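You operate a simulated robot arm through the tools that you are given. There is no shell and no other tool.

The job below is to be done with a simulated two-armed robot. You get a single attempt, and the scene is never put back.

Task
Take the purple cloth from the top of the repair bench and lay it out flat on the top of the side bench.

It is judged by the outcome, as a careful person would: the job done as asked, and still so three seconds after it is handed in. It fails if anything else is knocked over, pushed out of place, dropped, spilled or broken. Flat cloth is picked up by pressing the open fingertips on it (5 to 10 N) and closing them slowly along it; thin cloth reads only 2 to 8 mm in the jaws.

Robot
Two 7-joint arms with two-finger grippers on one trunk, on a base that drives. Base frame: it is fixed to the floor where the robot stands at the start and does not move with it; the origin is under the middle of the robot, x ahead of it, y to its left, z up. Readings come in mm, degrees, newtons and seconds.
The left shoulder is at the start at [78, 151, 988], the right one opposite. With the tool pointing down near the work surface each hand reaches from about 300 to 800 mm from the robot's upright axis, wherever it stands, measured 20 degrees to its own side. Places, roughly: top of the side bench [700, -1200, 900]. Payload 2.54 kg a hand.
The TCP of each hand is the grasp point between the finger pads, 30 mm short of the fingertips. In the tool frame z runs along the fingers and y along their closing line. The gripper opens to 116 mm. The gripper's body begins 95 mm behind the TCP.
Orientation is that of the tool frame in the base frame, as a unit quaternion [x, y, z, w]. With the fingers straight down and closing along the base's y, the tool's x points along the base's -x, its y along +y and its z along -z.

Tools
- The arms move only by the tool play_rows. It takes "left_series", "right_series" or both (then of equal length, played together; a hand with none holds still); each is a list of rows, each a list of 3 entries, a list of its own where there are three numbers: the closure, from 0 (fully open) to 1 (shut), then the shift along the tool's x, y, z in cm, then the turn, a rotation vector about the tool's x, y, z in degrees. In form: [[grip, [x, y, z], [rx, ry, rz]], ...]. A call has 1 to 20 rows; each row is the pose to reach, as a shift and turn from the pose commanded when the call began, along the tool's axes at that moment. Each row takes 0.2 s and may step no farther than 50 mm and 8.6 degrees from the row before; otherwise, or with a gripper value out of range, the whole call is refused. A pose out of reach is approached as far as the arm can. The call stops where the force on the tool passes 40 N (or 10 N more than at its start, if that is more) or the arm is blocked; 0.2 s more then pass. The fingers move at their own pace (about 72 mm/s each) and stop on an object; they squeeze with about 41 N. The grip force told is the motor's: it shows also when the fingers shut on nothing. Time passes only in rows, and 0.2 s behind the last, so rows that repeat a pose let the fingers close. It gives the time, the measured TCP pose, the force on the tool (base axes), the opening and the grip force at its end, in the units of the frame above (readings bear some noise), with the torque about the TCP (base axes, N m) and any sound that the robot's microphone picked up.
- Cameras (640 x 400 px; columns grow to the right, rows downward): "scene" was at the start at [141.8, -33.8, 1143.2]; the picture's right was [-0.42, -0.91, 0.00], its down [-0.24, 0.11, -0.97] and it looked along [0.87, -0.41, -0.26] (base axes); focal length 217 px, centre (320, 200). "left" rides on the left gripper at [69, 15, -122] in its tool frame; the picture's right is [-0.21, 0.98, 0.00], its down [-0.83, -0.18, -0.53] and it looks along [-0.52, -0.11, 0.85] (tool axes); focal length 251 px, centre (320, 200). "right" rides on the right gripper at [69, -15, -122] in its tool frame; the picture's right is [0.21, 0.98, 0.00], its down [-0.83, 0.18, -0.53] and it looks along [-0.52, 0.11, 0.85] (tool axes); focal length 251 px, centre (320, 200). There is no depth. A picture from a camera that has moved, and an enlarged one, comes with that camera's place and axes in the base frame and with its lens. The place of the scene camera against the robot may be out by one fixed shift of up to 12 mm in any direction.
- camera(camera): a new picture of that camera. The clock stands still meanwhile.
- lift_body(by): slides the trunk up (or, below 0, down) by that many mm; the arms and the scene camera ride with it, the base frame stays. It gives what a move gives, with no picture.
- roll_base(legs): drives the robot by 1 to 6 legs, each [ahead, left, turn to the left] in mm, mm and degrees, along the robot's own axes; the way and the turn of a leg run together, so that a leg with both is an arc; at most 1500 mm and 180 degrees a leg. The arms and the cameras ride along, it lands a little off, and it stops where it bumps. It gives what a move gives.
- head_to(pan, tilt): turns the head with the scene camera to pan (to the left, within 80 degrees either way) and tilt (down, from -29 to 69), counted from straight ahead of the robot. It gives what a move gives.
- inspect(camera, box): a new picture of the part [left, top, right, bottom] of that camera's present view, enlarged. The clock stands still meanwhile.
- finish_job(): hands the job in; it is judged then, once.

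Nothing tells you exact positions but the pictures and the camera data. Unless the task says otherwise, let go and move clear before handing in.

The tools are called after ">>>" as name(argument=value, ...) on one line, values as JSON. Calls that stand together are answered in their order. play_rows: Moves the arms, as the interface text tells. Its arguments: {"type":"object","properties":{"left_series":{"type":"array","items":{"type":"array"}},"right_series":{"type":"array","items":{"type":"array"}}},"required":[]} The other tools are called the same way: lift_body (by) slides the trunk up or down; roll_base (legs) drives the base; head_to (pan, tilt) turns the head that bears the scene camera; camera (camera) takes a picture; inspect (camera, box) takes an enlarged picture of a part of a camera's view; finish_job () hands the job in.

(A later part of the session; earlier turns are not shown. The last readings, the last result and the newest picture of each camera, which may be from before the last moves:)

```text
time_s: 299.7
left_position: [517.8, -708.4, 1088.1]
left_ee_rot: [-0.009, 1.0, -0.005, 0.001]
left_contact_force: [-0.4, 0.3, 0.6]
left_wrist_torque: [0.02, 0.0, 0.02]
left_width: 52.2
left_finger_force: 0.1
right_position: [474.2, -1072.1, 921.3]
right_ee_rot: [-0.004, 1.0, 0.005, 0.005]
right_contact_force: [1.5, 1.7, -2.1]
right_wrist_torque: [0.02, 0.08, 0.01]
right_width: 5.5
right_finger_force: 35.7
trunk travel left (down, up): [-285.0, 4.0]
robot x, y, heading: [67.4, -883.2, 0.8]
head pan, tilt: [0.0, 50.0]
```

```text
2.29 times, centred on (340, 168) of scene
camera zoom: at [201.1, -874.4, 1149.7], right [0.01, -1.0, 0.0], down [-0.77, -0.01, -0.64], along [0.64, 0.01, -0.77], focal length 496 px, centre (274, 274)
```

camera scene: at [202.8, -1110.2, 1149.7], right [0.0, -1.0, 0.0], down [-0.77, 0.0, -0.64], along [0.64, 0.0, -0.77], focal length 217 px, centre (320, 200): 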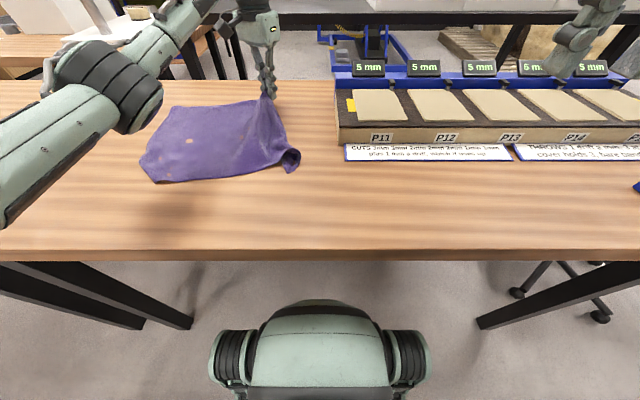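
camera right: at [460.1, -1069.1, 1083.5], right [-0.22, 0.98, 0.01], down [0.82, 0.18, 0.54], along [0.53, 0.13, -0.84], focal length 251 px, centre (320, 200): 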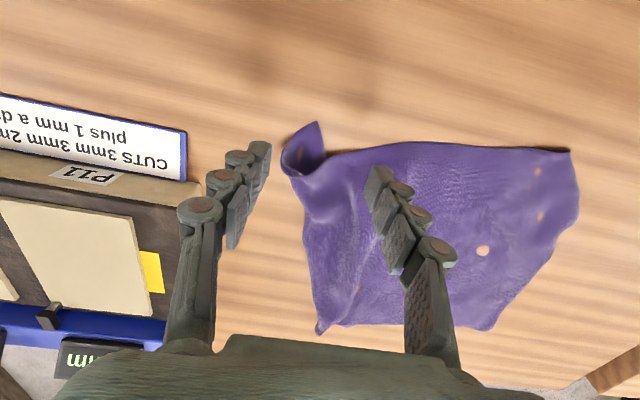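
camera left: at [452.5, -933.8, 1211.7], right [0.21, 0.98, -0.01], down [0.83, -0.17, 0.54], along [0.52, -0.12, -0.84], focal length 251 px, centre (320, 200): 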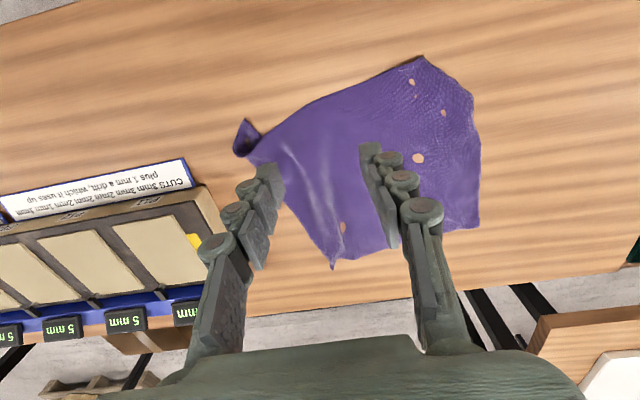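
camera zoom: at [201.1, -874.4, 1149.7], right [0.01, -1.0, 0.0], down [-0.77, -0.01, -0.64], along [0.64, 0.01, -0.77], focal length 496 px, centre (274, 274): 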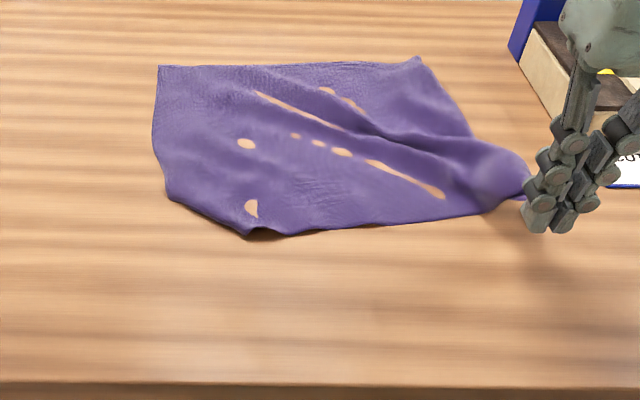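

>>> play_rows(right_series=[[1.0, [1.5, 0, 0], [0, 0, 0]], [1.0, [3.0, 0, 0], [0, 0, 0]], [1.0, [4.5, 0, 0.3], [0, 0, 0]], [1.0, [6.0, 0, 0.6], [0, 0, 0]]])

>>> inspect(camera="scene", box=[200, 80, 480, 255])

>>> camera(camera="left")

```text
time_s: 300.7
left_position: [518.6, -708.4, 1088.9]
left_ee_rot: [-0.009, 1.0, -0.005, 0.001]
left_contact_force: [-0.3, -0.2, -0.5]
left_wrist_torque: [-0.01, -0.02, -0.03]
left_width: 52.3
left_finger_force: 0.1
right_position: [414.3, -1073.5, 914.7]
right_ee_rot: [-0.003, 1.0, 0.005, 0.004]
right_contact_force: [1.1, 0.3, -3.2]
right_wrist_torque: [-0.02, 0.04, -0.01]
right_width: 0.9
right_finger_force: 29.0
trunk travel left (down, up): [-285.0, 4.0]
robot x, y, heading: [64.9, -881.4, 1.0]
head pan, tilt: [0.0, 50.0]
```

```text
2.29 times, centred on (340, 168) of scene
camera zoom: at [201.1, -874.5, 1149.7], right [0.01, -1.0, 0.0], down [-0.77, -0.01, -0.64], along [0.64, 0.01, -0.77], focal length 496 px, centre (274, 274)
```

zoom: 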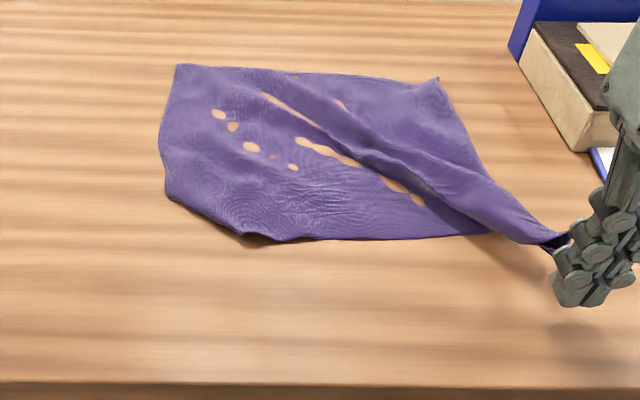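

```text
taken
camera left: at [448.7, -694.5, 1211.5], right [0.2, 0.98, -0.01], down [0.83, -0.16, 0.54], along [0.53, -0.11, -0.84], focal length 251 px, centre (320, 200)
```

left: 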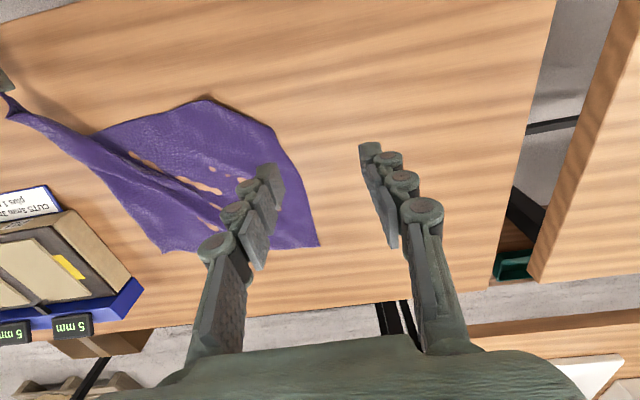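

The right corner now reaches (405,-1078), the full diagonal from the far-left corner. I'll set it down here and release.

>>> play_rows(right_series=[[1.0, [0.3, 0, 1.0], [0, 0, 0]], [1.0, [0.4, 0, 2.0], [0, 0, 0]], [1.0, [0.4, 0, 2.5], [0, 0, 0]], [0.92, [0.4, 0, 2.55], [0, 0, 0]], [0.84, [0.4, 0, 2.55], [0, 0, 0]], [0.76, [0.4, 0, 2.55], [0, 0, 0]], [0.68, [0.4, 0, 2.5], [0, 0, 0]], [0.6, [0.4, 0, 2.3], [0, 0, 0]], [0.55, [0.4, 0, 1.0], [0, 0, 0]], [0.55, [0.4, 0, -2.0], [0, 0, 0]], [0.55, [0.4, 0, -6.0], [0, 0, 0]], [0.55, [0.4, -0.5, -10.0], [0, 0, 0]], [0.55, [0.4, -1.0, -14.0], [0, 0, 0]], [0.55, [0.4, -1.5, -17.5], [0, 0, 0]]])

>>> camera(camera="right")

>>> camera(camera="left")

>>> inspect(camera="scene", box=[200, 80, 480, 255])

```text
time_s: 303.7
left_position: [518.2, -708.5, 1088.8]
left_ee_rot: [-0.01, 1.0, -0.004, 0.001]
left_contact_force: [-0.2, 1.0, -0.5]
left_wrist_torque: [-0.02, -0.04, 0.01]
left_width: 52.1
left_finger_force: 0.1
right_position: [409.2, -1087.5, 1090.0]
right_ee_rot: [-0.003, 1.0, 0.006, 0.004]
right_contact_force: [0.1, -0.4, 0.3]
right_wrist_torque: [-0.01, -0.01, 0.02]
right_width: 52.1
right_finger_force: 0.1
trunk travel left (down, up): [-285.0, 4.0]
robot x, y, heading: [66.5, -884.7, 0.9]
head pan, tilt: [0.0, 50.0]
```

```text
taken
camera right: at [338.7, -1103.7, 1210.9], right [-0.22, 0.97, 0.01], down [0.82, 0.18, 0.54], along [0.53, 0.13, -0.84], focal length 251 px, centre (320, 200)
```

right: 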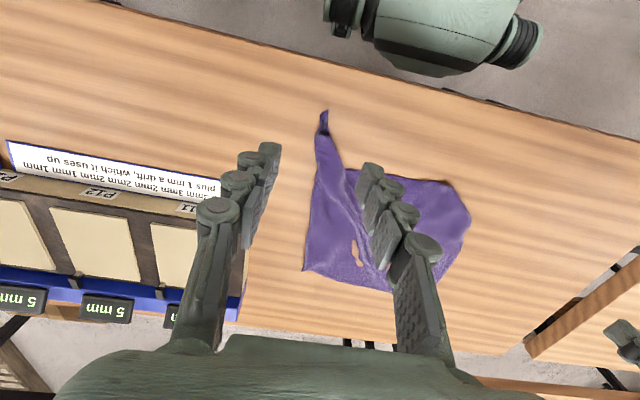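

```text
taken
camera left: at [448.8, -694.3, 1211.5], right [0.2, 0.98, -0.01], down [0.83, -0.16, 0.54], along [0.53, -0.11, -0.84], focal length 251 px, centre (320, 200)
```

left: 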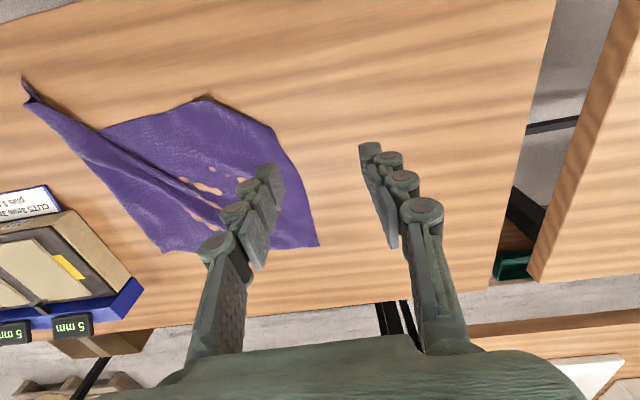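

```text
2.29 times, centred on (340, 168) of scene
camera zoom: at [201.2, -874.4, 1149.6], right [0.01, -1.0, 0.0], down [-0.77, -0.01, -0.64], along [0.64, 0.01, -0.77], focal length 496 px, centre (274, 274)
```

zoom: 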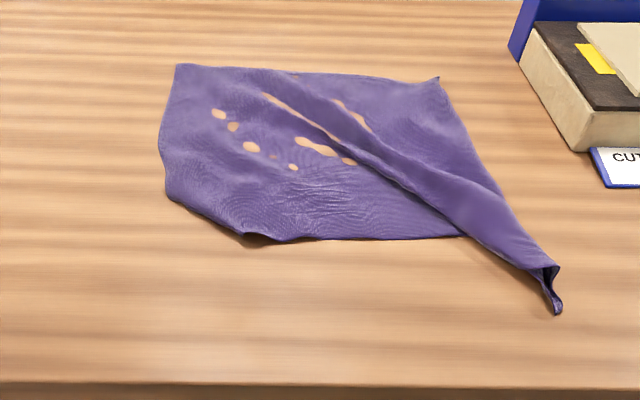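

A pleat along the diagonal remains, with the near-left corner still folded under. I'll lift the near hem just right of that corner so the folded piece drops out, so I shift the robot right and bring the left hand over (492,-907).

>>> roll_base(legs=[[0, -115, -0.8]])

>>> play_rows(left_series=[[0.5, [0.6, -2.0, 2.5], [0, 0, 0]], [0.5, [1.2, -4.0, 5.0], [0, 0, 0]], [0.5, [1.8, -6.0, 7.5], [0, 0, 0]], [0.5, [2.2, -7.5, 10.0], [0, 0, 0]], [0.5, [2.6, -8.4, 12.0], [0, 0, 0]], [0.5, [2.6, -8.4, 12.8], [0, 0, 0]]])

>>> camera(camera="left")

```text
time_s: 305.4
left_position: [523.8, -832.0, 1088.9]
left_ee_rot: [-0.001, 1.0, -0.004, 0.002]
left_contact_force: [-0.1, 0.1, 0.1]
left_wrist_torque: [0.01, -0.03, 0.01]
left_width: 52.3
left_finger_force: 0.2
right_position: [406.4, -1206.8, 1089.1]
right_ee_rot: [0.004, 1.0, 0.005, 0.005]
right_contact_force: [-0.2, 0.0, 0.6]
right_wrist_torque: [0.05, -0.02, -0.01]
right_width: 52.0
right_finger_force: 0.1
trunk travel left (down, up): [-285.0, 4.0]
robot x, y, heading: [69.4, -997.6, -0.1]
head pan, tilt: [0.0, 50.0]
```

```text
time_s: 306.8
left_position: [496.7, -917.0, 960.8]
left_ee_rot: [-0.001, 1.0, -0.005, 0.001]
left_contact_force: [1.3, 0.2, 0.0]
left_wrist_torque: [0.0, 0.0, 0.02]
left_width: 58.1
left_finger_force: 0.1
right_position: [406.1, -1207.1, 1088.2]
right_ee_rot: [0.004, 1.0, 0.005, 0.004]
right_contact_force: [-0.7, -0.3, 0.3]
right_wrist_torque: [0.02, 0.02, 0.01]
right_width: 52.1
right_finger_force: 0.1
trunk travel left (down, up): [-285.0, 4.0]
robot x, y, heading: [66.8, -998.1, -0.1]
head pan, tilt: [0.0, 50.0]
```

```text
taken
camera left: at [426.8, -901.1, 1083.9], right [0.21, 0.98, -0.01], down [0.83, -0.17, 0.54], along [0.52, -0.12, -0.84], focal length 251 px, centre (320, 200)
```

left: 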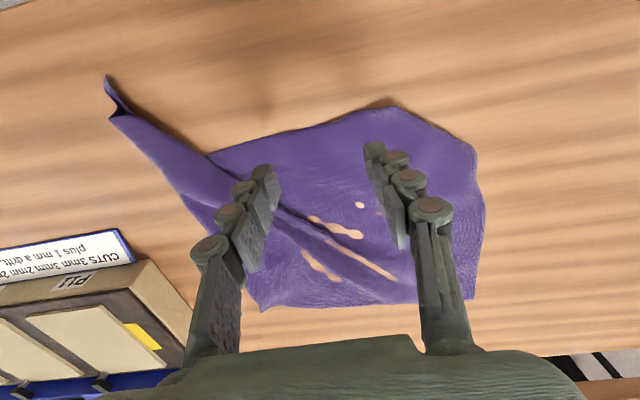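

>>> play_rows(left_series=[[0.5, [0.3, 1.2, 2.0], [0, 0, 0]], [0.5, [0.5, 2.2, 4.0], [0, 0, 0]], [0.5, [0.5, 2.2, 5.5], [0, 0, 0]], [0.5, [0.5, 2.2, 6.6], [0, 0, 0]], [0.5, [0.5, 2.2, 7.1], [0, 0, 0]], [0.5, [0.5, 2.2, 7.3], [0, 0, 0]], [0.5, [0.5, 2.2, 7.3], [0, 0, 0]]])

>>> inspect(camera="left", box=[220, 80, 480, 240])

```text
time_s: 308.4
left_position: [492.2, -895.2, 889.9]
left_ee_rot: [-0.001, 1.0, -0.004, 0.002]
left_contact_force: [0.8, 0.5, 7.1]
left_wrist_torque: [0.3, -0.03, -0.03]
left_width: 58.2
left_finger_force: 0.1
right_position: [405.1, -1207.6, 1088.8]
right_ee_rot: [0.005, 1.0, 0.005, 0.004]
right_contact_force: [0.1, 0.4, 0.1]
right_wrist_torque: [0.01, 0.03, -0.02]
right_width: 52.4
right_finger_force: 0.1
trunk travel left (down, up): [-285.0, 4.0]
robot x, y, heading: [69.5, -1002.9, -0.2]
head pan, tilt: [0.0, 50.0]
```

```text
2.46 times, centred on (350, 160) of left
camera zoom: at [422.1, -880.4, 1012.2], right [0.21, 0.98, -0.01], down [0.82, -0.17, 0.54], along [0.53, -0.12, -0.84], focal length 619 px, centre (246, 298)
```

zoom: 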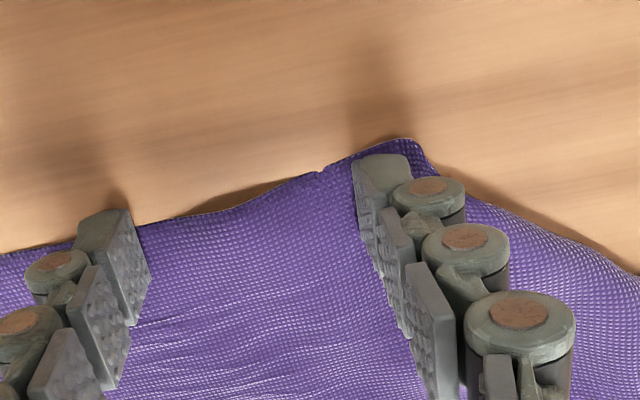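

>>> play_rows(left_series=[[0.54, [0, 0, 0.05], [0, 0, 0]], [0.58, [0, 0, 0.05], [0, 0, 0]], [0.62, [0, 0, 0.05], [0, 0, 0]], [0.66, [0, 0, 0.05], [0, 0, 0]], [0.7, [0, 0, 0.02], [0, 0, 0]], [0.74, [0, 0, 0], [0, 0, 0]], [0.78, [0, 0, 0], [0, 0, 0]], [0.82, [0, 0, 0], [0, 0, 0]], [0.86, [0, 0, -0.02], [0, 0, 0]], [0.9, [0, 0, -0.05], [0, 0, 0]], [0.95, [0, 0, -0.05], [0, 0, 0]], [1.0, [0, 0, -0.05], [0, 0, 0]], [1.0, [0, 0, -0.05], [0, 0, 0]], [1.0, [0, 0, -0.05], [0, 0, 0]], [1.0, [0, 0, -0.05], [0, 0, 0]], [1.0, [0, 0, -2.0], [0, 0, 0]], [1.0, [0, 0, -4.0], [0, 0, 0]]])

>>> camera(camera="left")

>>> inspect(camera="scene", box=[140, 80, 420, 255])

```text
time_s: 312.0
left_position: [492.1, -895.7, 929.0]
left_ee_rot: [-0.001, 1.0, -0.004, 0.002]
left_contact_force: [0.5, -0.6, -1.7]
left_wrist_torque: [0.0, 0.0, -0.01]
left_width: 2.0
left_finger_force: 28.0
right_position: [405.4, -1206.9, 1089.3]
right_ee_rot: [0.004, 1.0, 0.006, 0.005]
right_contact_force: [0.1, 0.1, -0.8]
right_wrist_torque: [0.02, 0.01, -0.01]
right_width: 52.3
right_finger_force: 0.2
trunk travel left (down, up): [-285.0, 4.0]
robot x, y, heading: [67.4, -997.2, -0.1]
head pan, tilt: [0.0, 50.0]
```

```text
taken
camera left: at [422.1, -879.3, 1051.8], right [0.21, 0.98, -0.01], down [0.83, -0.17, 0.54], along [0.52, -0.12, -0.84], focal length 251 px, centre (320, 200)
```

left: 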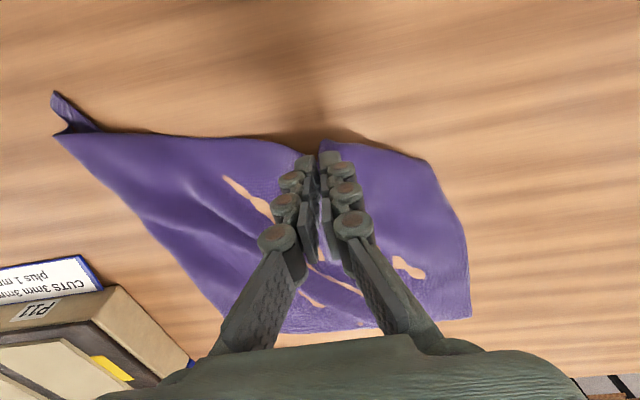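

```text
2.29 times, centred on (280, 168) of scene
camera zoom: at [202.0, -992.1, 1149.6], right [0.0, -1.0, 0.0], down [-0.77, 0.0, -0.64], along [0.64, 0.0, -0.77], focal length 496 px, centre (411, 274)
```

zoom: 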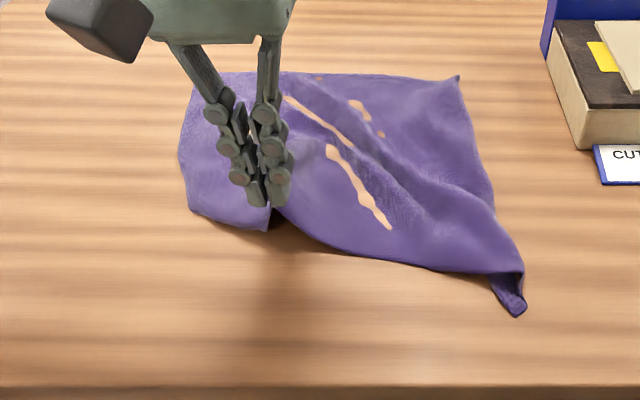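

The pleat is opening and the near edge now runs straight to the right corner. I'll lift higher, carry this part toward me and to the left so the folded corner drops out, then lower it while easing back.

>>> play_rows(left_series=[[1.0, [0.5, 0.5, -2.5], [0, 0, 0]], [1.0, [1.5, 1.2, -5.0], [0, 0, 0]], [1.0, [3.0, 2.2, -7.0], [0, 0, 0]], [1.0, [4.5, 3.5, -8.0], [0, 0, 0]], [1.0, [6.0, 4.8, -8.0], [0, 0, 0]], [1.0, [7.5, 6.0, -8.0], [0, 0, 0]]])

>>> inspect(camera="scene", box=[140, 80, 420, 255])

>>> camera(camera="left")

```text
time_s: 313.4
left_position: [414.7, -832.7, 1008.0]
left_ee_rot: [-0.002, 1.0, -0.004, 0.001]
left_contact_force: [0.2, -2.7, -1.3]
left_wrist_torque: [-0.14, 0.3, -0.02]
left_width: 1.7
left_finger_force: 31.6
right_position: [405.6, -1207.7, 1089.6]
right_ee_rot: [0.005, 1.0, 0.006, 0.004]
right_contact_force: [-0.3, -0.7, -0.2]
right_wrist_torque: [-0.01, -0.01, 0.02]
right_width: 52.0
right_finger_force: 0.0
trunk travel left (down, up): [-285.0, 4.0]
robot x, y, heading: [66.2, -1000.5, 0.0]
head pan, tilt: [0.0, 50.0]
```

```text
2.29 times, centred on (280, 168) of scene
camera zoom: at [201.9, -991.9, 1149.7], right [0.0, -1.0, 0.0], down [-0.77, 0.0, -0.64], along [0.64, 0.0, -0.77], focal length 496 px, centre (411, 274)
```

zoom: 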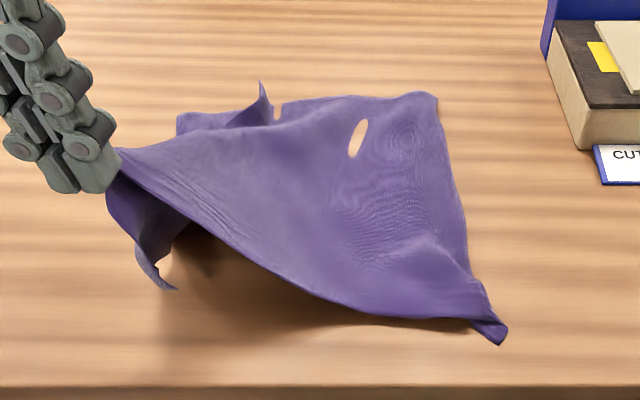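

```text
taken
camera left: at [345.0, -817.2, 1131.0], right [0.21, 0.98, -0.01], down [0.83, -0.17, 0.54], along [0.52, -0.12, -0.84], focal length 251 px, centre (320, 200)
```

left: 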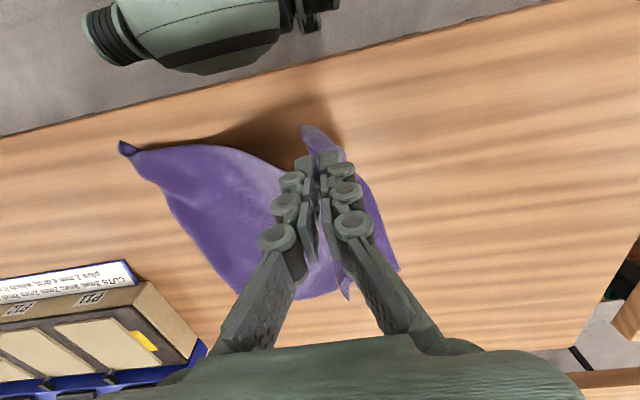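

>>> play_rows(left_series=[[1.0, [0, -0.3, 2.0], [0, 0, 0]], [1.0, [0, -0.8, 4.0], [0, 0, 0]], [1.0, [-0.3, -1.3, 6.0], [0, 0, 0]], [1.0, [-0.6, -1.9, 8.0], [0, 0, 0]], [1.0, [-0.9, -2.5, 10.0], [0, 0, 0]], [1.0, [-1.0, -2.8, 11.6], [0, 0, 0]], [0.9, [-1.0, -2.8, 11.8], [0, 0, 0]], [0.8, [-1.0, -2.8, 11.8], [0, 0, 0]], [0.7, [-1.0, -2.8, 11.6], [0, 0, 0]], [0.62, [-1.0, -2.8, 10.5], [0, 0, 0]], [0.6, [-1.0, -2.8, 7.0], [0, 0, 0]], [0.6, [-1.0, -2.8, 3.0], [0, 0, 0]], [0.6, [-0.5, -2.8, -1.0], [0, 0, 0]], [0.6, [0, -2.8, -5.0], [0, 0, 0]], [0.6, [0.5, -2.8, -8.0], [0, 0, 0]]])

>>> camera(camera="left")

>>> inspect(camera="scene", box=[140, 80, 420, 255])

```text
time_s: 316.6
left_position: [412.5, -861.3, 1089.2]
left_ee_rot: [-0.002, 1.0, -0.004, 0.001]
left_contact_force: [-1.1, -0.4, 0.5]
left_wrist_torque: [0.0, -0.04, -0.02]
left_width: 46.4
left_finger_force: 0.0
right_position: [405.9, -1208.0, 1089.5]
right_ee_rot: [0.004, 1.0, 0.006, 0.005]
right_contact_force: [-0.2, -0.1, 0.3]
right_wrist_torque: [0.0, 0.01, 0.06]
right_width: 52.2
right_finger_force: 0.1
trunk travel left (down, up): [-285.0, 4.0]
robot x, y, heading: [67.4, -999.4, -0.1]
head pan, tilt: [0.0, 50.0]
```

```text
taken
camera left: at [343.1, -846.8, 1211.3], right [0.21, 0.98, -0.01], down [0.83, -0.17, 0.54], along [0.52, -0.12, -0.84], focal length 251 px, centre (320, 200)
```

left: 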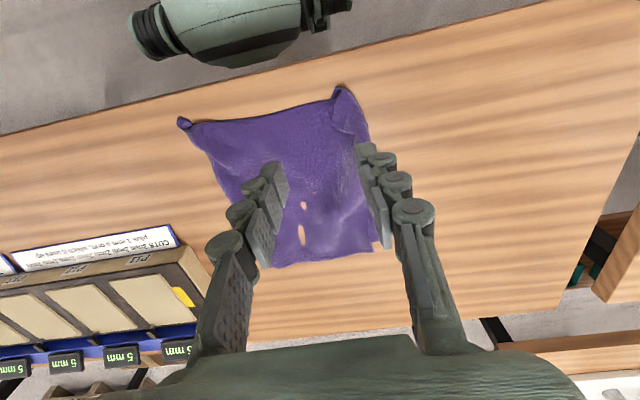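

```text
2.29 times, centred on (280, 168) of scene
camera zoom: at [201.8, -992.3, 1149.6], right [0.0, -1.0, 0.0], down [-0.77, 0.0, -0.64], along [0.64, 0.0, -0.77], focal length 496 px, centre (411, 274)
```

zoom: 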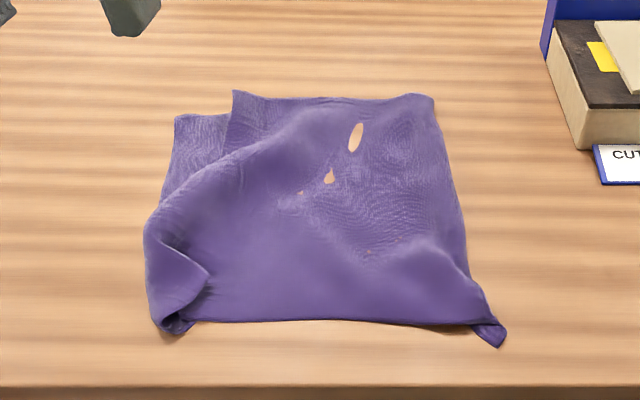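

Now it is a clean rectangle on the right and near sides; the left end has one overlap, with its far-left corner at (653,-750) lying beneath. I'll move left and draw that corner out to the left.

>>> roll_base(legs=[[0, 145, 0]])

>>> play_rows(left_series=[[0.5, [-1.5, -1.0, 1.0], [0, 0, -5.6]], [0.5, [-3.5, -1.5, 2.5], [0, 0, -11.2]], [0.48, [-6.5, -2.2, 4.0], [0, 0, -17]], [0.46, [-9.5, -2.9, 5.5], [0, 0, -22.5]], [0.45, [-12.5, -3.6, 7.0], [0, 0, -28]], [0.45, [-15.5, -4.2, 8.5], [0, 0, -34]], [0.45, [-18.5, -4.8, 10.3], [0, 0, -39.5]], [0.45, [-21.0, -5.2, 12.0], [0, 0, -45]], [0.45, [-22.3, -5.4, 12.9], [0, 0, -45]], [0.45, [-22.3, -5.4, 12.9], [0, 0, -45]]])

>>> camera(camera="left")

>>> inspect(camera="scene", box=[200, 80, 480, 255])

```text
time_s: 318.7
left_position: [413.7, -719.9, 1087.9]
left_ee_rot: [-0.001, 1.0, -0.005, 0.001]
left_contact_force: [0.0, -0.2, -0.2]
left_wrist_torque: [-0.02, -0.02, 0.01]
left_width: 46.3
left_finger_force: 0.1
right_position: [406.9, -1066.2, 1088.8]
right_ee_rot: [0.006, 1.0, 0.006, 0.005]
right_contact_force: [-0.4, 0.1, -0.3]
right_wrist_torque: [0.0, -0.05, -0.01]
right_width: 52.2
right_finger_force: 0.0
trunk travel left (down, up): [-285.0, 4.0]
robot x, y, heading: [68.6, -856.9, -0.4]
head pan, tilt: [0.0, 50.0]
```

```text
time_s: 320.9
left_position: [636.4, -775.3, 960.2]
left_ee_rot: [-0.383, 0.924, -0.005, -0.003]
left_contact_force: [0.1, -0.2, -0.4]
left_wrist_torque: [0.02, -0.02, -0.01]
left_width: 64.2
left_finger_force: 0.1
right_position: [405.3, -1066.1, 1088.7]
right_ee_rot: [0.007, 1.0, 0.005, 0.004]
right_contact_force: [-0.1, -0.9, -0.3]
right_wrist_torque: [0.01, 0.01, 0.04]
right_width: 52.0
right_finger_force: 0.1
trunk travel left (down, up): [-285.0, 4.0]
robot x, y, heading: [68.5, -858.1, -0.3]
head pan, tilt: [0.0, 50.0]
```

```text
taken
camera left: at [577.6, -813.7, 1081.9], right [-0.54, 0.84, -0.01], down [0.71, 0.46, 0.53], along [0.45, 0.28, -0.85], focal length 251 px, centre (320, 200)
```

left: 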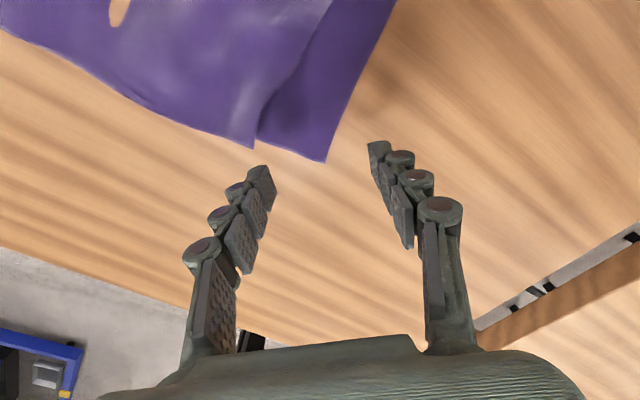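

```text
2.29 times, centred on (340, 168) of scene
camera zoom: at [202.4, -849.8, 1149.6], right [0.0, -1.0, 0.0], down [-0.77, 0.0, -0.64], along [0.64, 0.0, -0.77], focal length 496 px, centre (274, 274)
```

zoom: 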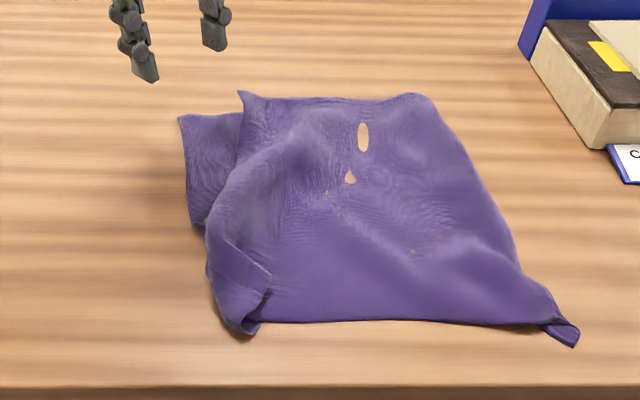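

>>> play_rows(left_series=[[0.42, [0.1, -0.4, 1.5], [0, 0, -8]], [0.4, [0.3, -0.9, 3.0], [0, 0, -16]], [0.4, [0.3, -0.9, 4.5], [0, 0, -16]], [0.4, [0.3, -0.9, 5.5], [0, 0, -16]]])

>>> inspect(camera="left", box=[200, 60, 440, 240])

```text
time_s: 321.9
left_position: [642.0, -784.5, 903.7]
left_ee_rot: [-0.508, 0.861, -0.004, -0.001]
left_contact_force: [-0.8, 0.0, 0.8]
left_wrist_torque: [0.02, 0.01, 0.02]
left_width: 69.7
left_finger_force: 0.1
right_position: [406.2, -1065.7, 1088.6]
right_ee_rot: [0.006, 1.0, 0.005, 0.005]
right_contact_force: [-0.1, 0.4, 0.0]
right_wrist_torque: [0.01, -0.02, 0.02]
right_width: 52.3
right_finger_force: 0.1
trunk travel left (down, up): [-285.0, 4.0]
robot x, y, heading: [66.6, -851.8, -0.2]
head pan, tilt: [0.0, 50.0]
```

```text
2.22 times, centred on (320, 150) of left
camera zoom: at [595.2, -837.4, 1026.8], right [-0.75, 0.66, -0.01], down [0.56, 0.64, 0.53], along [0.35, 0.39, -0.85], focal length 559 px, centre (320, 311)
```

zoom: 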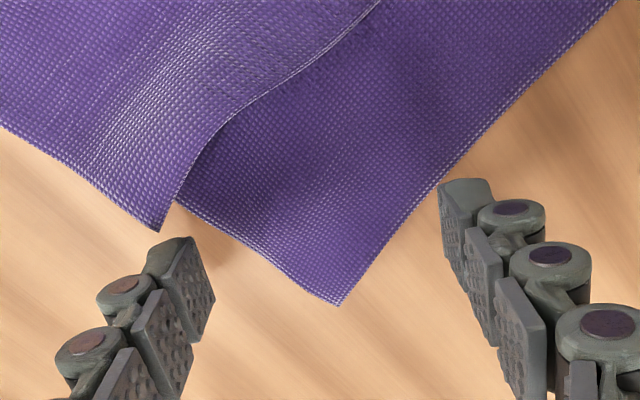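

>>> play_rows(left_series=[[0.46, [-0.3, 0.5, 0], [0, 0, 0]], [0.47, [-0.4, 0.6, 0.7], [0, 0, 0]], [0.47, [-0.4, 0.6, 1.2], [0, 0, 0]], [0.47, [-0.4, 0.6, 1.5], [0, 0, 0]], [0.47, [-0.4, 0.6, 1.5], [0, 0, 0]]])

>>> inspect(camera="left", box=[200, 60, 440, 240])

```text
time_s: 323.1
left_position: [638.6, -776.9, 889.9]
left_ee_rot: [-0.508, 0.861, -0.005, -0.001]
left_contact_force: [1.0, -0.3, 0.1]
left_wrist_torque: [-0.01, -0.03, 0.01]
left_width: 61.0
left_finger_force: 0.0
right_position: [406.5, -1065.9, 1088.1]
right_ee_rot: [0.006, 1.0, 0.005, 0.004]
right_contact_force: [-0.7, 0.1, 0.2]
right_wrist_torque: [0.01, 0.0, 0.0]
right_width: 52.1
right_finger_force: 0.1
trunk travel left (down, up): [-285.0, 4.0]
robot x, y, heading: [70.0, -856.6, -0.3]
head pan, tilt: [0.0, 50.0]
```

```text
2.22 times, centred on (320, 150) of left
camera zoom: at [592.8, -829.2, 1013.3], right [-0.75, 0.66, -0.01], down [0.56, 0.64, 0.53], along [0.35, 0.39, -0.85], focal length 559 px, centre (320, 311)
```

zoom: 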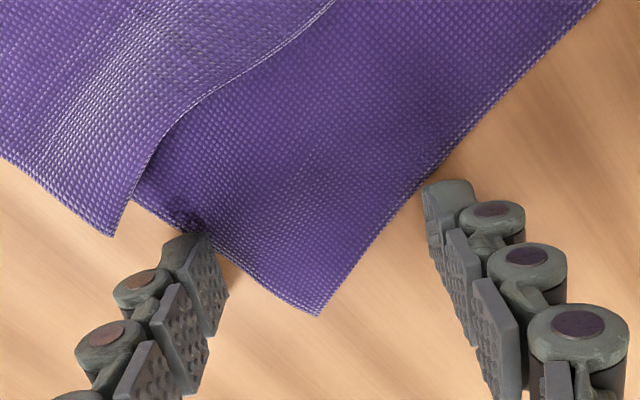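

>>> play_rows(left_series=[[0.5, [0, 0, 0.1], [0, 0, 0]], [0.54, [0, 0, 0.15], [0, 0, 0]], [0.58, [0, 0, 0.15], [0, 0, 0]], [0.62, [0, 0, 0.15], [0, 0, 0]], [0.66, [0, 0, 0.15], [0, 0, 0]], [0.7, [0, 0, 0.15], [0, 0, 0]], [0.74, [0, 0, 0.13], [0, 0, 0]], [0.78, [0, 0, 0.13], [0, 0, 0]], [0.82, [0, 0, 0.1], [0, 0, 0]], [0.86, [0, 0, 0.1], [0, 0, 0]], [0.9, [0, 0, 0.08], [0, 0, 0]], [0.95, [0, 0, 0.08], [0, 0, 0]], [1.0, [0, 0, 0.08], [0, 0, 0]], [1.0, [0, 0, 0.08], [0, 0, 0]], [1.0, [0, 0, 0.08], [0, 0, 0]], [1.0, [0, 0, 0.08], [0, 0, 0]], [1.0, [0, 0, -1.5], [0, 0, 0]], [1.0, [0, 0, -3.0], [0, 0, 0]]])

>>> camera(camera="left")

>>> inspect(camera="scene", box=[200, 80, 480, 255])

```text
time_s: 326.9
left_position: [636.9, -777.9, 919.6]
left_ee_rot: [-0.509, 0.861, -0.005, -0.002]
left_contact_force: [0.5, 0.5, -0.9]
left_wrist_torque: [0.04, -0.03, -0.02]
left_width: 4.7
left_finger_force: 31.2
right_position: [405.2, -1065.8, 1088.0]
right_ee_rot: [0.006, 1.0, 0.005, 0.005]
right_contact_force: [-0.3, -0.1, -0.7]
right_wrist_torque: [-0.02, 0.01, 0.01]
right_width: 52.1
right_finger_force: 0.0
trunk travel left (down, up): [-285.0, 4.0]
robot x, y, heading: [65.4, -853.5, 0.1]
head pan, tilt: [0.0, 50.0]
```

```text
taken
camera left: at [590.8, -831.0, 1043.2], right [-0.75, 0.66, -0.01], down [0.56, 0.64, 0.53], along [0.35, 0.39, -0.85], focal length 251 px, centre (320, 200)
```

left: 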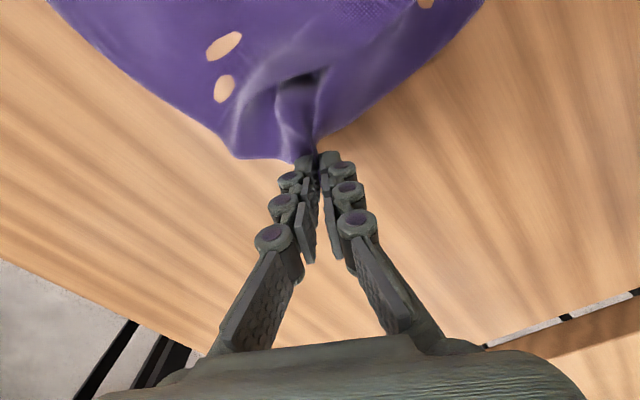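

```text
2.29 times, centred on (340, 168) of scene
camera zoom: at [202.3, -849.9, 1149.6], right [0.0, -1.0, 0.0], down [-0.77, 0.0, -0.64], along [0.64, 0.0, -0.77], focal length 496 px, centre (274, 274)
```

zoom: 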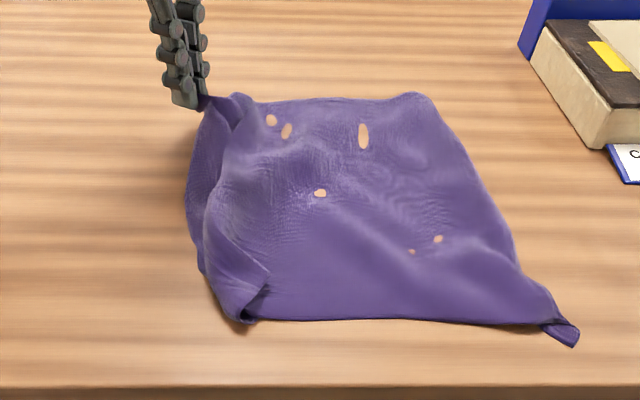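

>>> play_rows(left_series=[[1.0, [-1.2, 0.3, -0.5], [0, 0, 0]], [1.0, [-2.8, 0.7, -1.0], [0, 0, 0]], [1.0, [-4.5, 1.1, -1.0], [0, 0, 0]], [1.0, [-6.2, 1.5, -1.0], [0, 0, 0]], [1.0, [-8.0, 1.9, -1.0], [0, 0, 0]], [1.0, [-9.6, 2.3, 0], [0, 0, 0]], [1.0, [-11.1, 2.7, 1.0], [0, 0, 0]]])

>>> inspect(camera="scene", box=[180, 80, 460, 255])

>>> camera(camera="left")

```text
time_s: 328.5
left_position: [666.4, -666.9, 907.0]
left_ee_rot: [-0.508, 0.862, -0.005, -0.002]
left_contact_force: [1.3, 2.1, -1.9]
left_wrist_torque: [-0.05, -0.22, 0.09]
left_width: 1.5
left_finger_force: 26.5
right_position: [405.6, -1064.9, 1089.0]
right_ee_rot: [0.005, 1.0, 0.005, 0.004]
right_contact_force: [0.7, -0.4, 0.1]
right_wrist_torque: [0.03, 0.01, -0.02]
right_width: 52.4
right_finger_force: 0.1
trunk travel left (down, up): [-285.0, 4.0]
robot x, y, heading: [66.1, -857.5, -0.3]
head pan, tilt: [0.0, 50.0]
```

```text
2.29 times, centred on (320, 168) of scene
camera zoom: at [202.5, -849.7, 1149.6], right [0.0, -1.0, 0.0], down [-0.77, 0.0, -0.64], along [0.64, 0.0, -0.77], focal length 496 px, centre (320, 274)
```

zoom: 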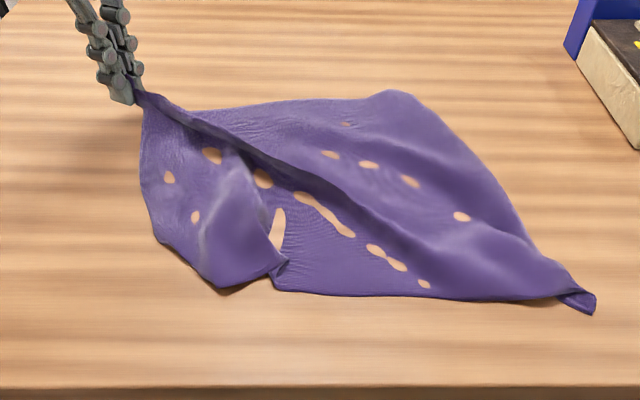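

```text
taken
camera left: at [619.6, -719.2, 1029.6], right [-0.75, 0.66, -0.01], down [0.56, 0.64, 0.53], along [0.35, 0.39, -0.85], focal length 251 px, centre (320, 200)
```

left: 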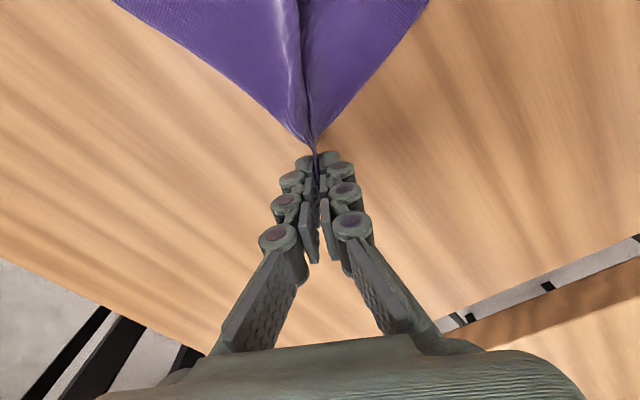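

The far-left corner is stretched out again and the sheet is in good shape. I'll set it down, release, and look at the near-left fold.

>>> play_rows(left_series=[[1.0, [-0.2, 0, 0.8], [0, 0, 0]], [1.0, [-0.3, 0, 1.6], [0, 0, 0]], [0.92, [-0.3, 0, 1.7], [0, 0, 0]], [0.84, [-0.3, 0, 1.7], [0, 0, 0]], [0.76, [-0.3, 0, 1.7], [0, 0, 0]], [0.68, [-0.3, 0, 1.6], [0, 0, 0]], [0.6, [-0.3, 0, 1.3], [0, 0, 0]], [0.55, [-0.3, 0, 0], [0, 0, 0]], [0.55, [-0.3, 0, -3.0], [0, 0, 0]], [0.55, [-0.3, 0, -6.5], [0, 0, 4]], [0.55, [-0.5, 1.0, -9.5], [0, 0, 10]], [0.55, [-0.8, 4.0, -12.0], [0, 0, 17]], [0.55, [-1.0, 7.5, -14.0], [0, 0, 24]], [0.55, [-1.0, 11.0, -16.0], [0, 0, 31]], [0.55, [-1.0, 14.5, -17.5], [0, 0, 38]], [0.55, [-1.0, 18.0, -18.0], [0, 0, 45]], [0.55, [-1.0, 21.0, -18.0], [0, 0, 52]], [0.55, [-1.0, 23.0, -18.0], [0, 0, 60]]])

>>> camera(camera="left")

>>> inspect(camera="scene", box=[180, 80, 460, 255])

>>> inspect(camera="scene", box=[230, 130, 330, 215])

```text
time_s: 332.3
left_position: [468.6, -543.3, 1088.3]
left_ee_rot: [-0.008, 1.0, -0.006, 0.001]
left_contact_force: [-0.3, -0.7, -1.0]
left_wrist_torque: [-0.02, 0.02, 0.03]
left_width: 52.1
left_finger_force: 0.0
right_position: [404.3, -1065.4, 1089.4]
right_ee_rot: [0.006, 1.0, 0.005, 0.004]
right_contact_force: [-0.3, -0.5, -0.3]
right_wrist_torque: [0.01, -0.01, -0.01]
right_width: 52.0
right_finger_force: 0.1
trunk travel left (down, up): [-285.0, 4.0]
robot x, y, heading: [69.9, -855.0, -0.1]
head pan, tilt: [0.0, 50.0]
```

```text
taken
camera left: at [398.9, -528.7, 1209.6], right [0.2, 0.98, -0.01], down [0.83, -0.16, 0.54], along [0.53, -0.11, -0.84], focal length 251 px, centre (320, 200)
```

left: 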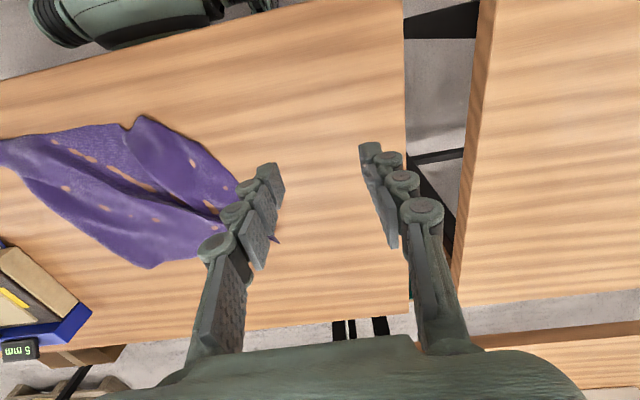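

```text
2.29 times, centred on (320, 168) of scene
camera zoom: at [202.2, -849.8, 1149.7], right [0.0, -1.0, 0.0], down [-0.77, 0.0, -0.64], along [0.64, 0.0, -0.77], focal length 496 px, centre (320, 274)
```

zoom: 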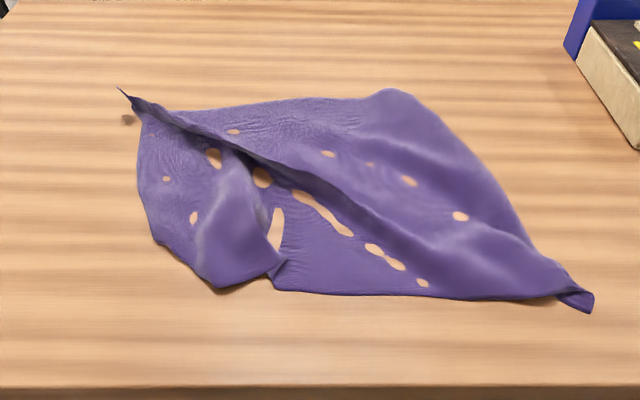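

```text
4.71 times, centred on (280, 172) of scene
camera zoom: at [202.2, -849.8, 1149.7], right [0.0, -1.0, 0.0], down [-0.77, 0.0, -0.64], along [0.64, 0.0, -0.77], focal length 1020 px, centre (508, 329)
```

zoom: 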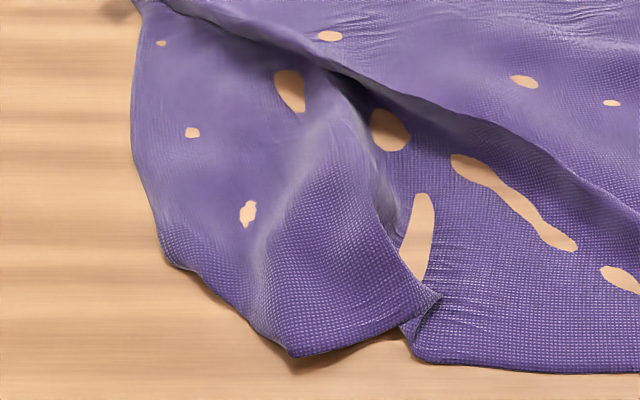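

A small pleat and a cut-off near-left corner remain at (429,-772). I'll shift slightly right and take that near-left point with the left hand to pull it left and toward me.

>>> roll_base(legs=[[0, -50, 0]])

>>> play_rows(left_series=[[0.5, [0.2, -2.3, 1.5], [0, 0, 0]], [0.45, [0.4, -4.6, 3.0], [0, 0, 0]], [0.4, [0.6, -7.0, 4.5], [0, 0, 0]], [0.36, [0.8, -9.4, 6.5], [0, 0, 0]], [0.36, [1.0, -11.8, 8.5], [0, 0, 0]], [0.36, [1.2, -14.2, 10.5], [0, 0, 0]], [0.36, [1.4, -16.4, 12.0], [0, 0, 0]], [0.36, [1.6, -18.0, 12.8], [0, 0, 0]], [0.36, [1.6, -18.0, 12.8], [0, 0, 0]]])

>>> camera(camera="left")

```text
time_s: 333.4
left_position: [468.9, -590.7, 1087.0]
left_ee_rot: [-0.011, 1.0, -0.004, 0.001]
left_contact_force: [-0.2, 0.0, 0.7]
left_wrist_torque: [0.02, 0.0, 0.0]
left_width: 51.9
left_finger_force: 0.1
right_position: [406.9, -1115.0, 1088.1]
right_ee_rot: [0.004, 1.0, 0.005, 0.005]
right_contact_force: [0.6, 0.3, -1.2]
right_wrist_torque: [-0.01, 0.0, -0.02]
right_width: 52.0
right_finger_force: 0.0
trunk travel left (down, up): [-285.0, 4.0]
robot x, y, heading: [67.4, -908.3, -0.2]
head pan, tilt: [0.0, 50.0]
```

```text
time_s: 335.4
left_position: [455.5, -770.0, 961.6]
left_ee_rot: [-0.011, 1.0, -0.006, 0.001]
left_contact_force: [0.0, 0.6, 0.1]
left_wrist_torque: [0.01, 0.0, 0.01]
left_width: 74.2
left_finger_force: 0.1
right_position: [406.1, -1113.4, 1089.6]
right_ee_rot: [0.005, 1.0, 0.005, 0.005]
right_contact_force: [-0.5, 0.6, 0.2]
right_wrist_torque: [0.02, 0.01, 0.01]
right_width: 52.3
right_finger_force: 0.0
trunk travel left (down, up): [-285.0, 4.0]
robot x, y, heading: [67.8, -902.8, -0.2]
head pan, tilt: [0.0, 50.0]
```

```text
taken
camera left: at [387.2, -757.2, 1084.0], right [0.19, 0.98, -0.01], down [0.83, -0.16, 0.54], along [0.53, -0.11, -0.84], focal length 251 px, centre (320, 200)
```

left: 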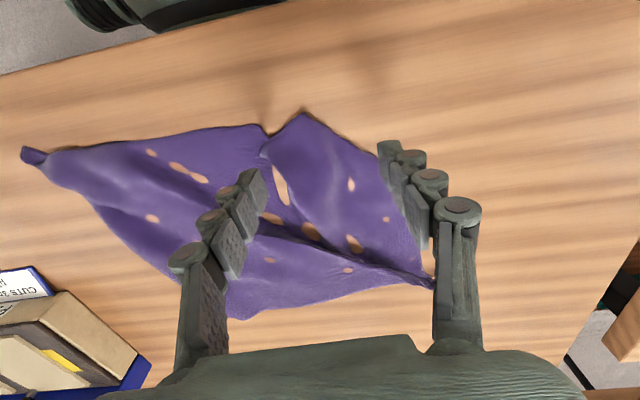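

>>> play_rows(left_series=[[0.4, [0.3, -0.8, 2.0], [0, 0, 0]], [0.42, [0.5, -1.5, 4.0], [0, 0, 0]], [0.42, [0.5, -1.5, 5.5], [0, 0, 0]], [0.42, [0.5, -1.5, 6.6], [0, 0, 0]], [0.42, [0.5, -1.5, 7.1], [0, 0, 0]], [0.42, [0.5, -1.5, 7.3], [0, 0, 0]], [0.42, [0.5, -1.5, 7.3], [0, 0, 0]]])

>>> inspect(camera="left", box=[200, 70, 440, 230])

```text
time_s: 337.0
left_position: [453.5, -789.0, 887.8]
left_ee_rot: [-0.011, 1.0, -0.006, 0.002]
left_contact_force: [0.5, 0.1, 11.4]
left_wrist_torque: [0.03, -0.06, 0.02]
left_width: 67.9
left_finger_force: 4.1
right_position: [406.0, -1114.4, 1088.2]
right_ee_rot: [0.006, 1.0, 0.005, 0.004]
right_contact_force: [0.4, 1.4, -1.0]
right_wrist_torque: [0.02, 0.01, 0.02]
right_width: 51.9
right_finger_force: 0.0
trunk travel left (down, up): [-285.0, 4.0]
robot x, y, heading: [66.2, -902.8, -0.4]
head pan, tilt: [0.0, 50.0]
```

```text
2.50 times, centred on (320, 150) of left
camera zoom: at [382.6, -774.8, 1010.5], right [0.19, 0.98, -0.01], down [0.83, -0.16, 0.54], along [0.53, -0.11, -0.84], focal length 629 px, centre (320, 325)
```

zoom: 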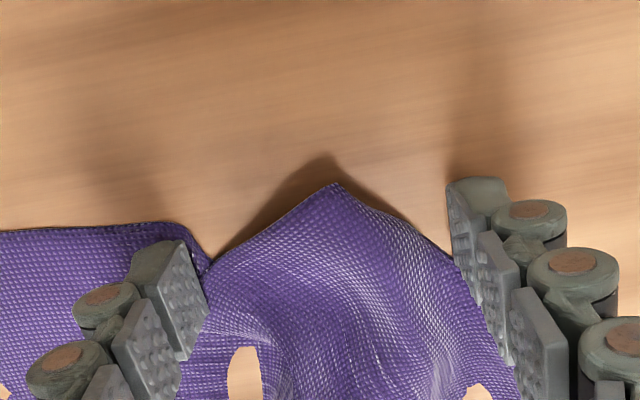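

>>> play_rows(left_series=[[0.46, [0, 0.2, -0.1], [0, 0, 0]], [0.5, [0, 0.3, -0.1], [0, 0, 0]], [0.54, [0, 0.4, -0.1], [0, 0, 0]], [0.58, [0, 0.4, -0.1], [0, 0, 0]], [0.62, [0, 0.4, -0.1], [0, 0, 0]], [0.66, [0, 0.4, -0.1], [0, 0, 0]], [0.7, [0, 0.4, -0.1], [0, 0, 0]], [0.74, [0, 0.4, -0.1], [0, 0, 0]], [0.78, [0, 0.4, -0.1], [0, 0, 0]], [0.82, [0, 0.4, -0.1], [0, 0, 0]]])

>>> inspect(camera="left", box=[200, 70, 440, 230])

```text
time_s: 339.2
left_position: [451.6, -786.0, 889.5]
left_ee_rot: [-0.011, 1.0, -0.004, 0.0]
left_contact_force: [-0.6, 0.6, 11.0]
left_wrist_torque: [0.03, -0.06, 0.02]
left_width: 21.2
left_finger_force: 2.7
right_position: [406.2, -1113.7, 1088.9]
right_ee_rot: [0.005, 1.0, 0.004, 0.003]
right_contact_force: [-0.6, 0.2, -0.3]
right_wrist_torque: [-0.03, 0.02, -0.07]
right_width: 52.1
right_finger_force: 0.1
trunk travel left (down, up): [-285.0, 4.0]
robot x, y, heading: [70.6, -905.4, 0.1]
head pan, tilt: [0.0, 50.0]
```

```text
2.50 times, centred on (320, 150) of left
camera zoom: at [381.7, -770.9, 1011.3], right [0.19, 0.98, -0.01], down [0.83, -0.16, 0.54], along [0.53, -0.11, -0.84], focal length 629 px, centre (320, 325)
```

zoom: 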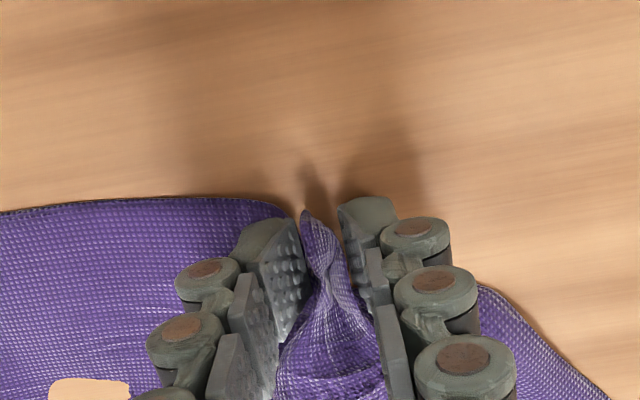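

Captured; I'll complete the squeeze, lift it, and draw it left and toward me.

>>> play_rows(left_series=[[0.86, [0, 0, 0], [0, 0, 0]], [0.9, [0, 0, 0], [0, 0, 0]], [0.95, [0, 0, 0], [0, 0, 0]], [1.0, [0, 0, 0], [0, 0, 0]], [1.0, [0, 0, 0], [0, 0, 0]], [1.0, [0, 0, 0], [0, 0, 0]], [1.0, [0, 0, 0], [0, 0, 0]], [1.0, [0, 0.2, -2.0], [0, 0, 0]], [1.0, [0.3, 0.8, -4.5], [0, 0, 0]], [1.0, [1.0, 2.2, -7.0], [0, 0, 0]], [1.0, [2.0, 4.0, -8.0], [0, 0, 0]], [1.0, [3.0, 6.0, -8.0], [0, 0, 0]], [1.0, [4.0, 8.0, -7.5], [0, 0, 0]]])

>>> inspect(camera="scene", box=[160, 80, 440, 255])

>>> camera(camera="left")

```text
time_s: 342.0
left_position: [409.4, -702.3, 961.2]
left_ee_rot: [-0.011, 1.0, -0.004, 0.001]
left_contact_force: [-0.2, -0.1, -0.6]
left_wrist_torque: [-0.06, -0.01, 0.0]
left_width: 6.4
left_finger_force: 35.8
right_position: [406.0, -1113.7, 1088.5]
right_ee_rot: [0.005, 1.0, 0.006, 0.005]
right_contact_force: [-0.3, 0.1, 0.3]
right_wrist_torque: [0.05, 0.02, 0.0]
right_width: 52.2
right_finger_force: 0.1
trunk travel left (down, up): [-285.0, 4.0]
robot x, y, heading: [69.8, -906.3, -0.2]
head pan, tilt: [0.0, 50.0]
```

```text
2.29 times, centred on (300, 168) of scene
camera zoom: at [201.9, -898.7, 1149.7], right [0.0, -1.0, 0.0], down [-0.77, 0.0, -0.64], along [0.64, 0.0, -0.77], focal length 496 px, centre (366, 274)
```

zoom: 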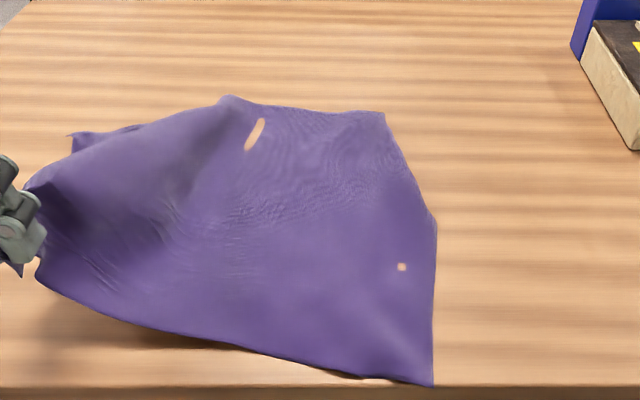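

```text
taken
camera left: at [339.3, -687.7, 1084.8], right [0.19, 0.98, -0.01], down [0.83, -0.16, 0.54], along [0.53, -0.11, -0.84], focal length 251 px, centre (320, 200)
```

left: 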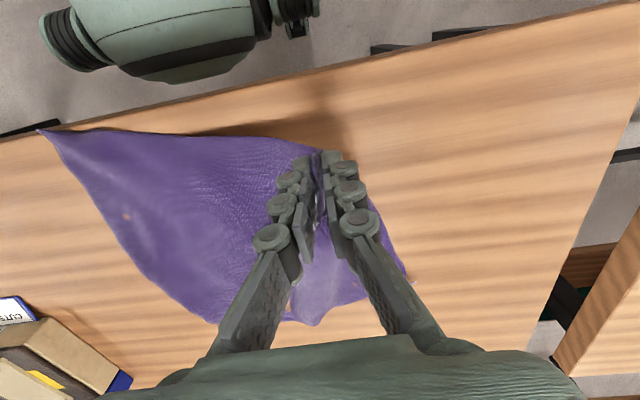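

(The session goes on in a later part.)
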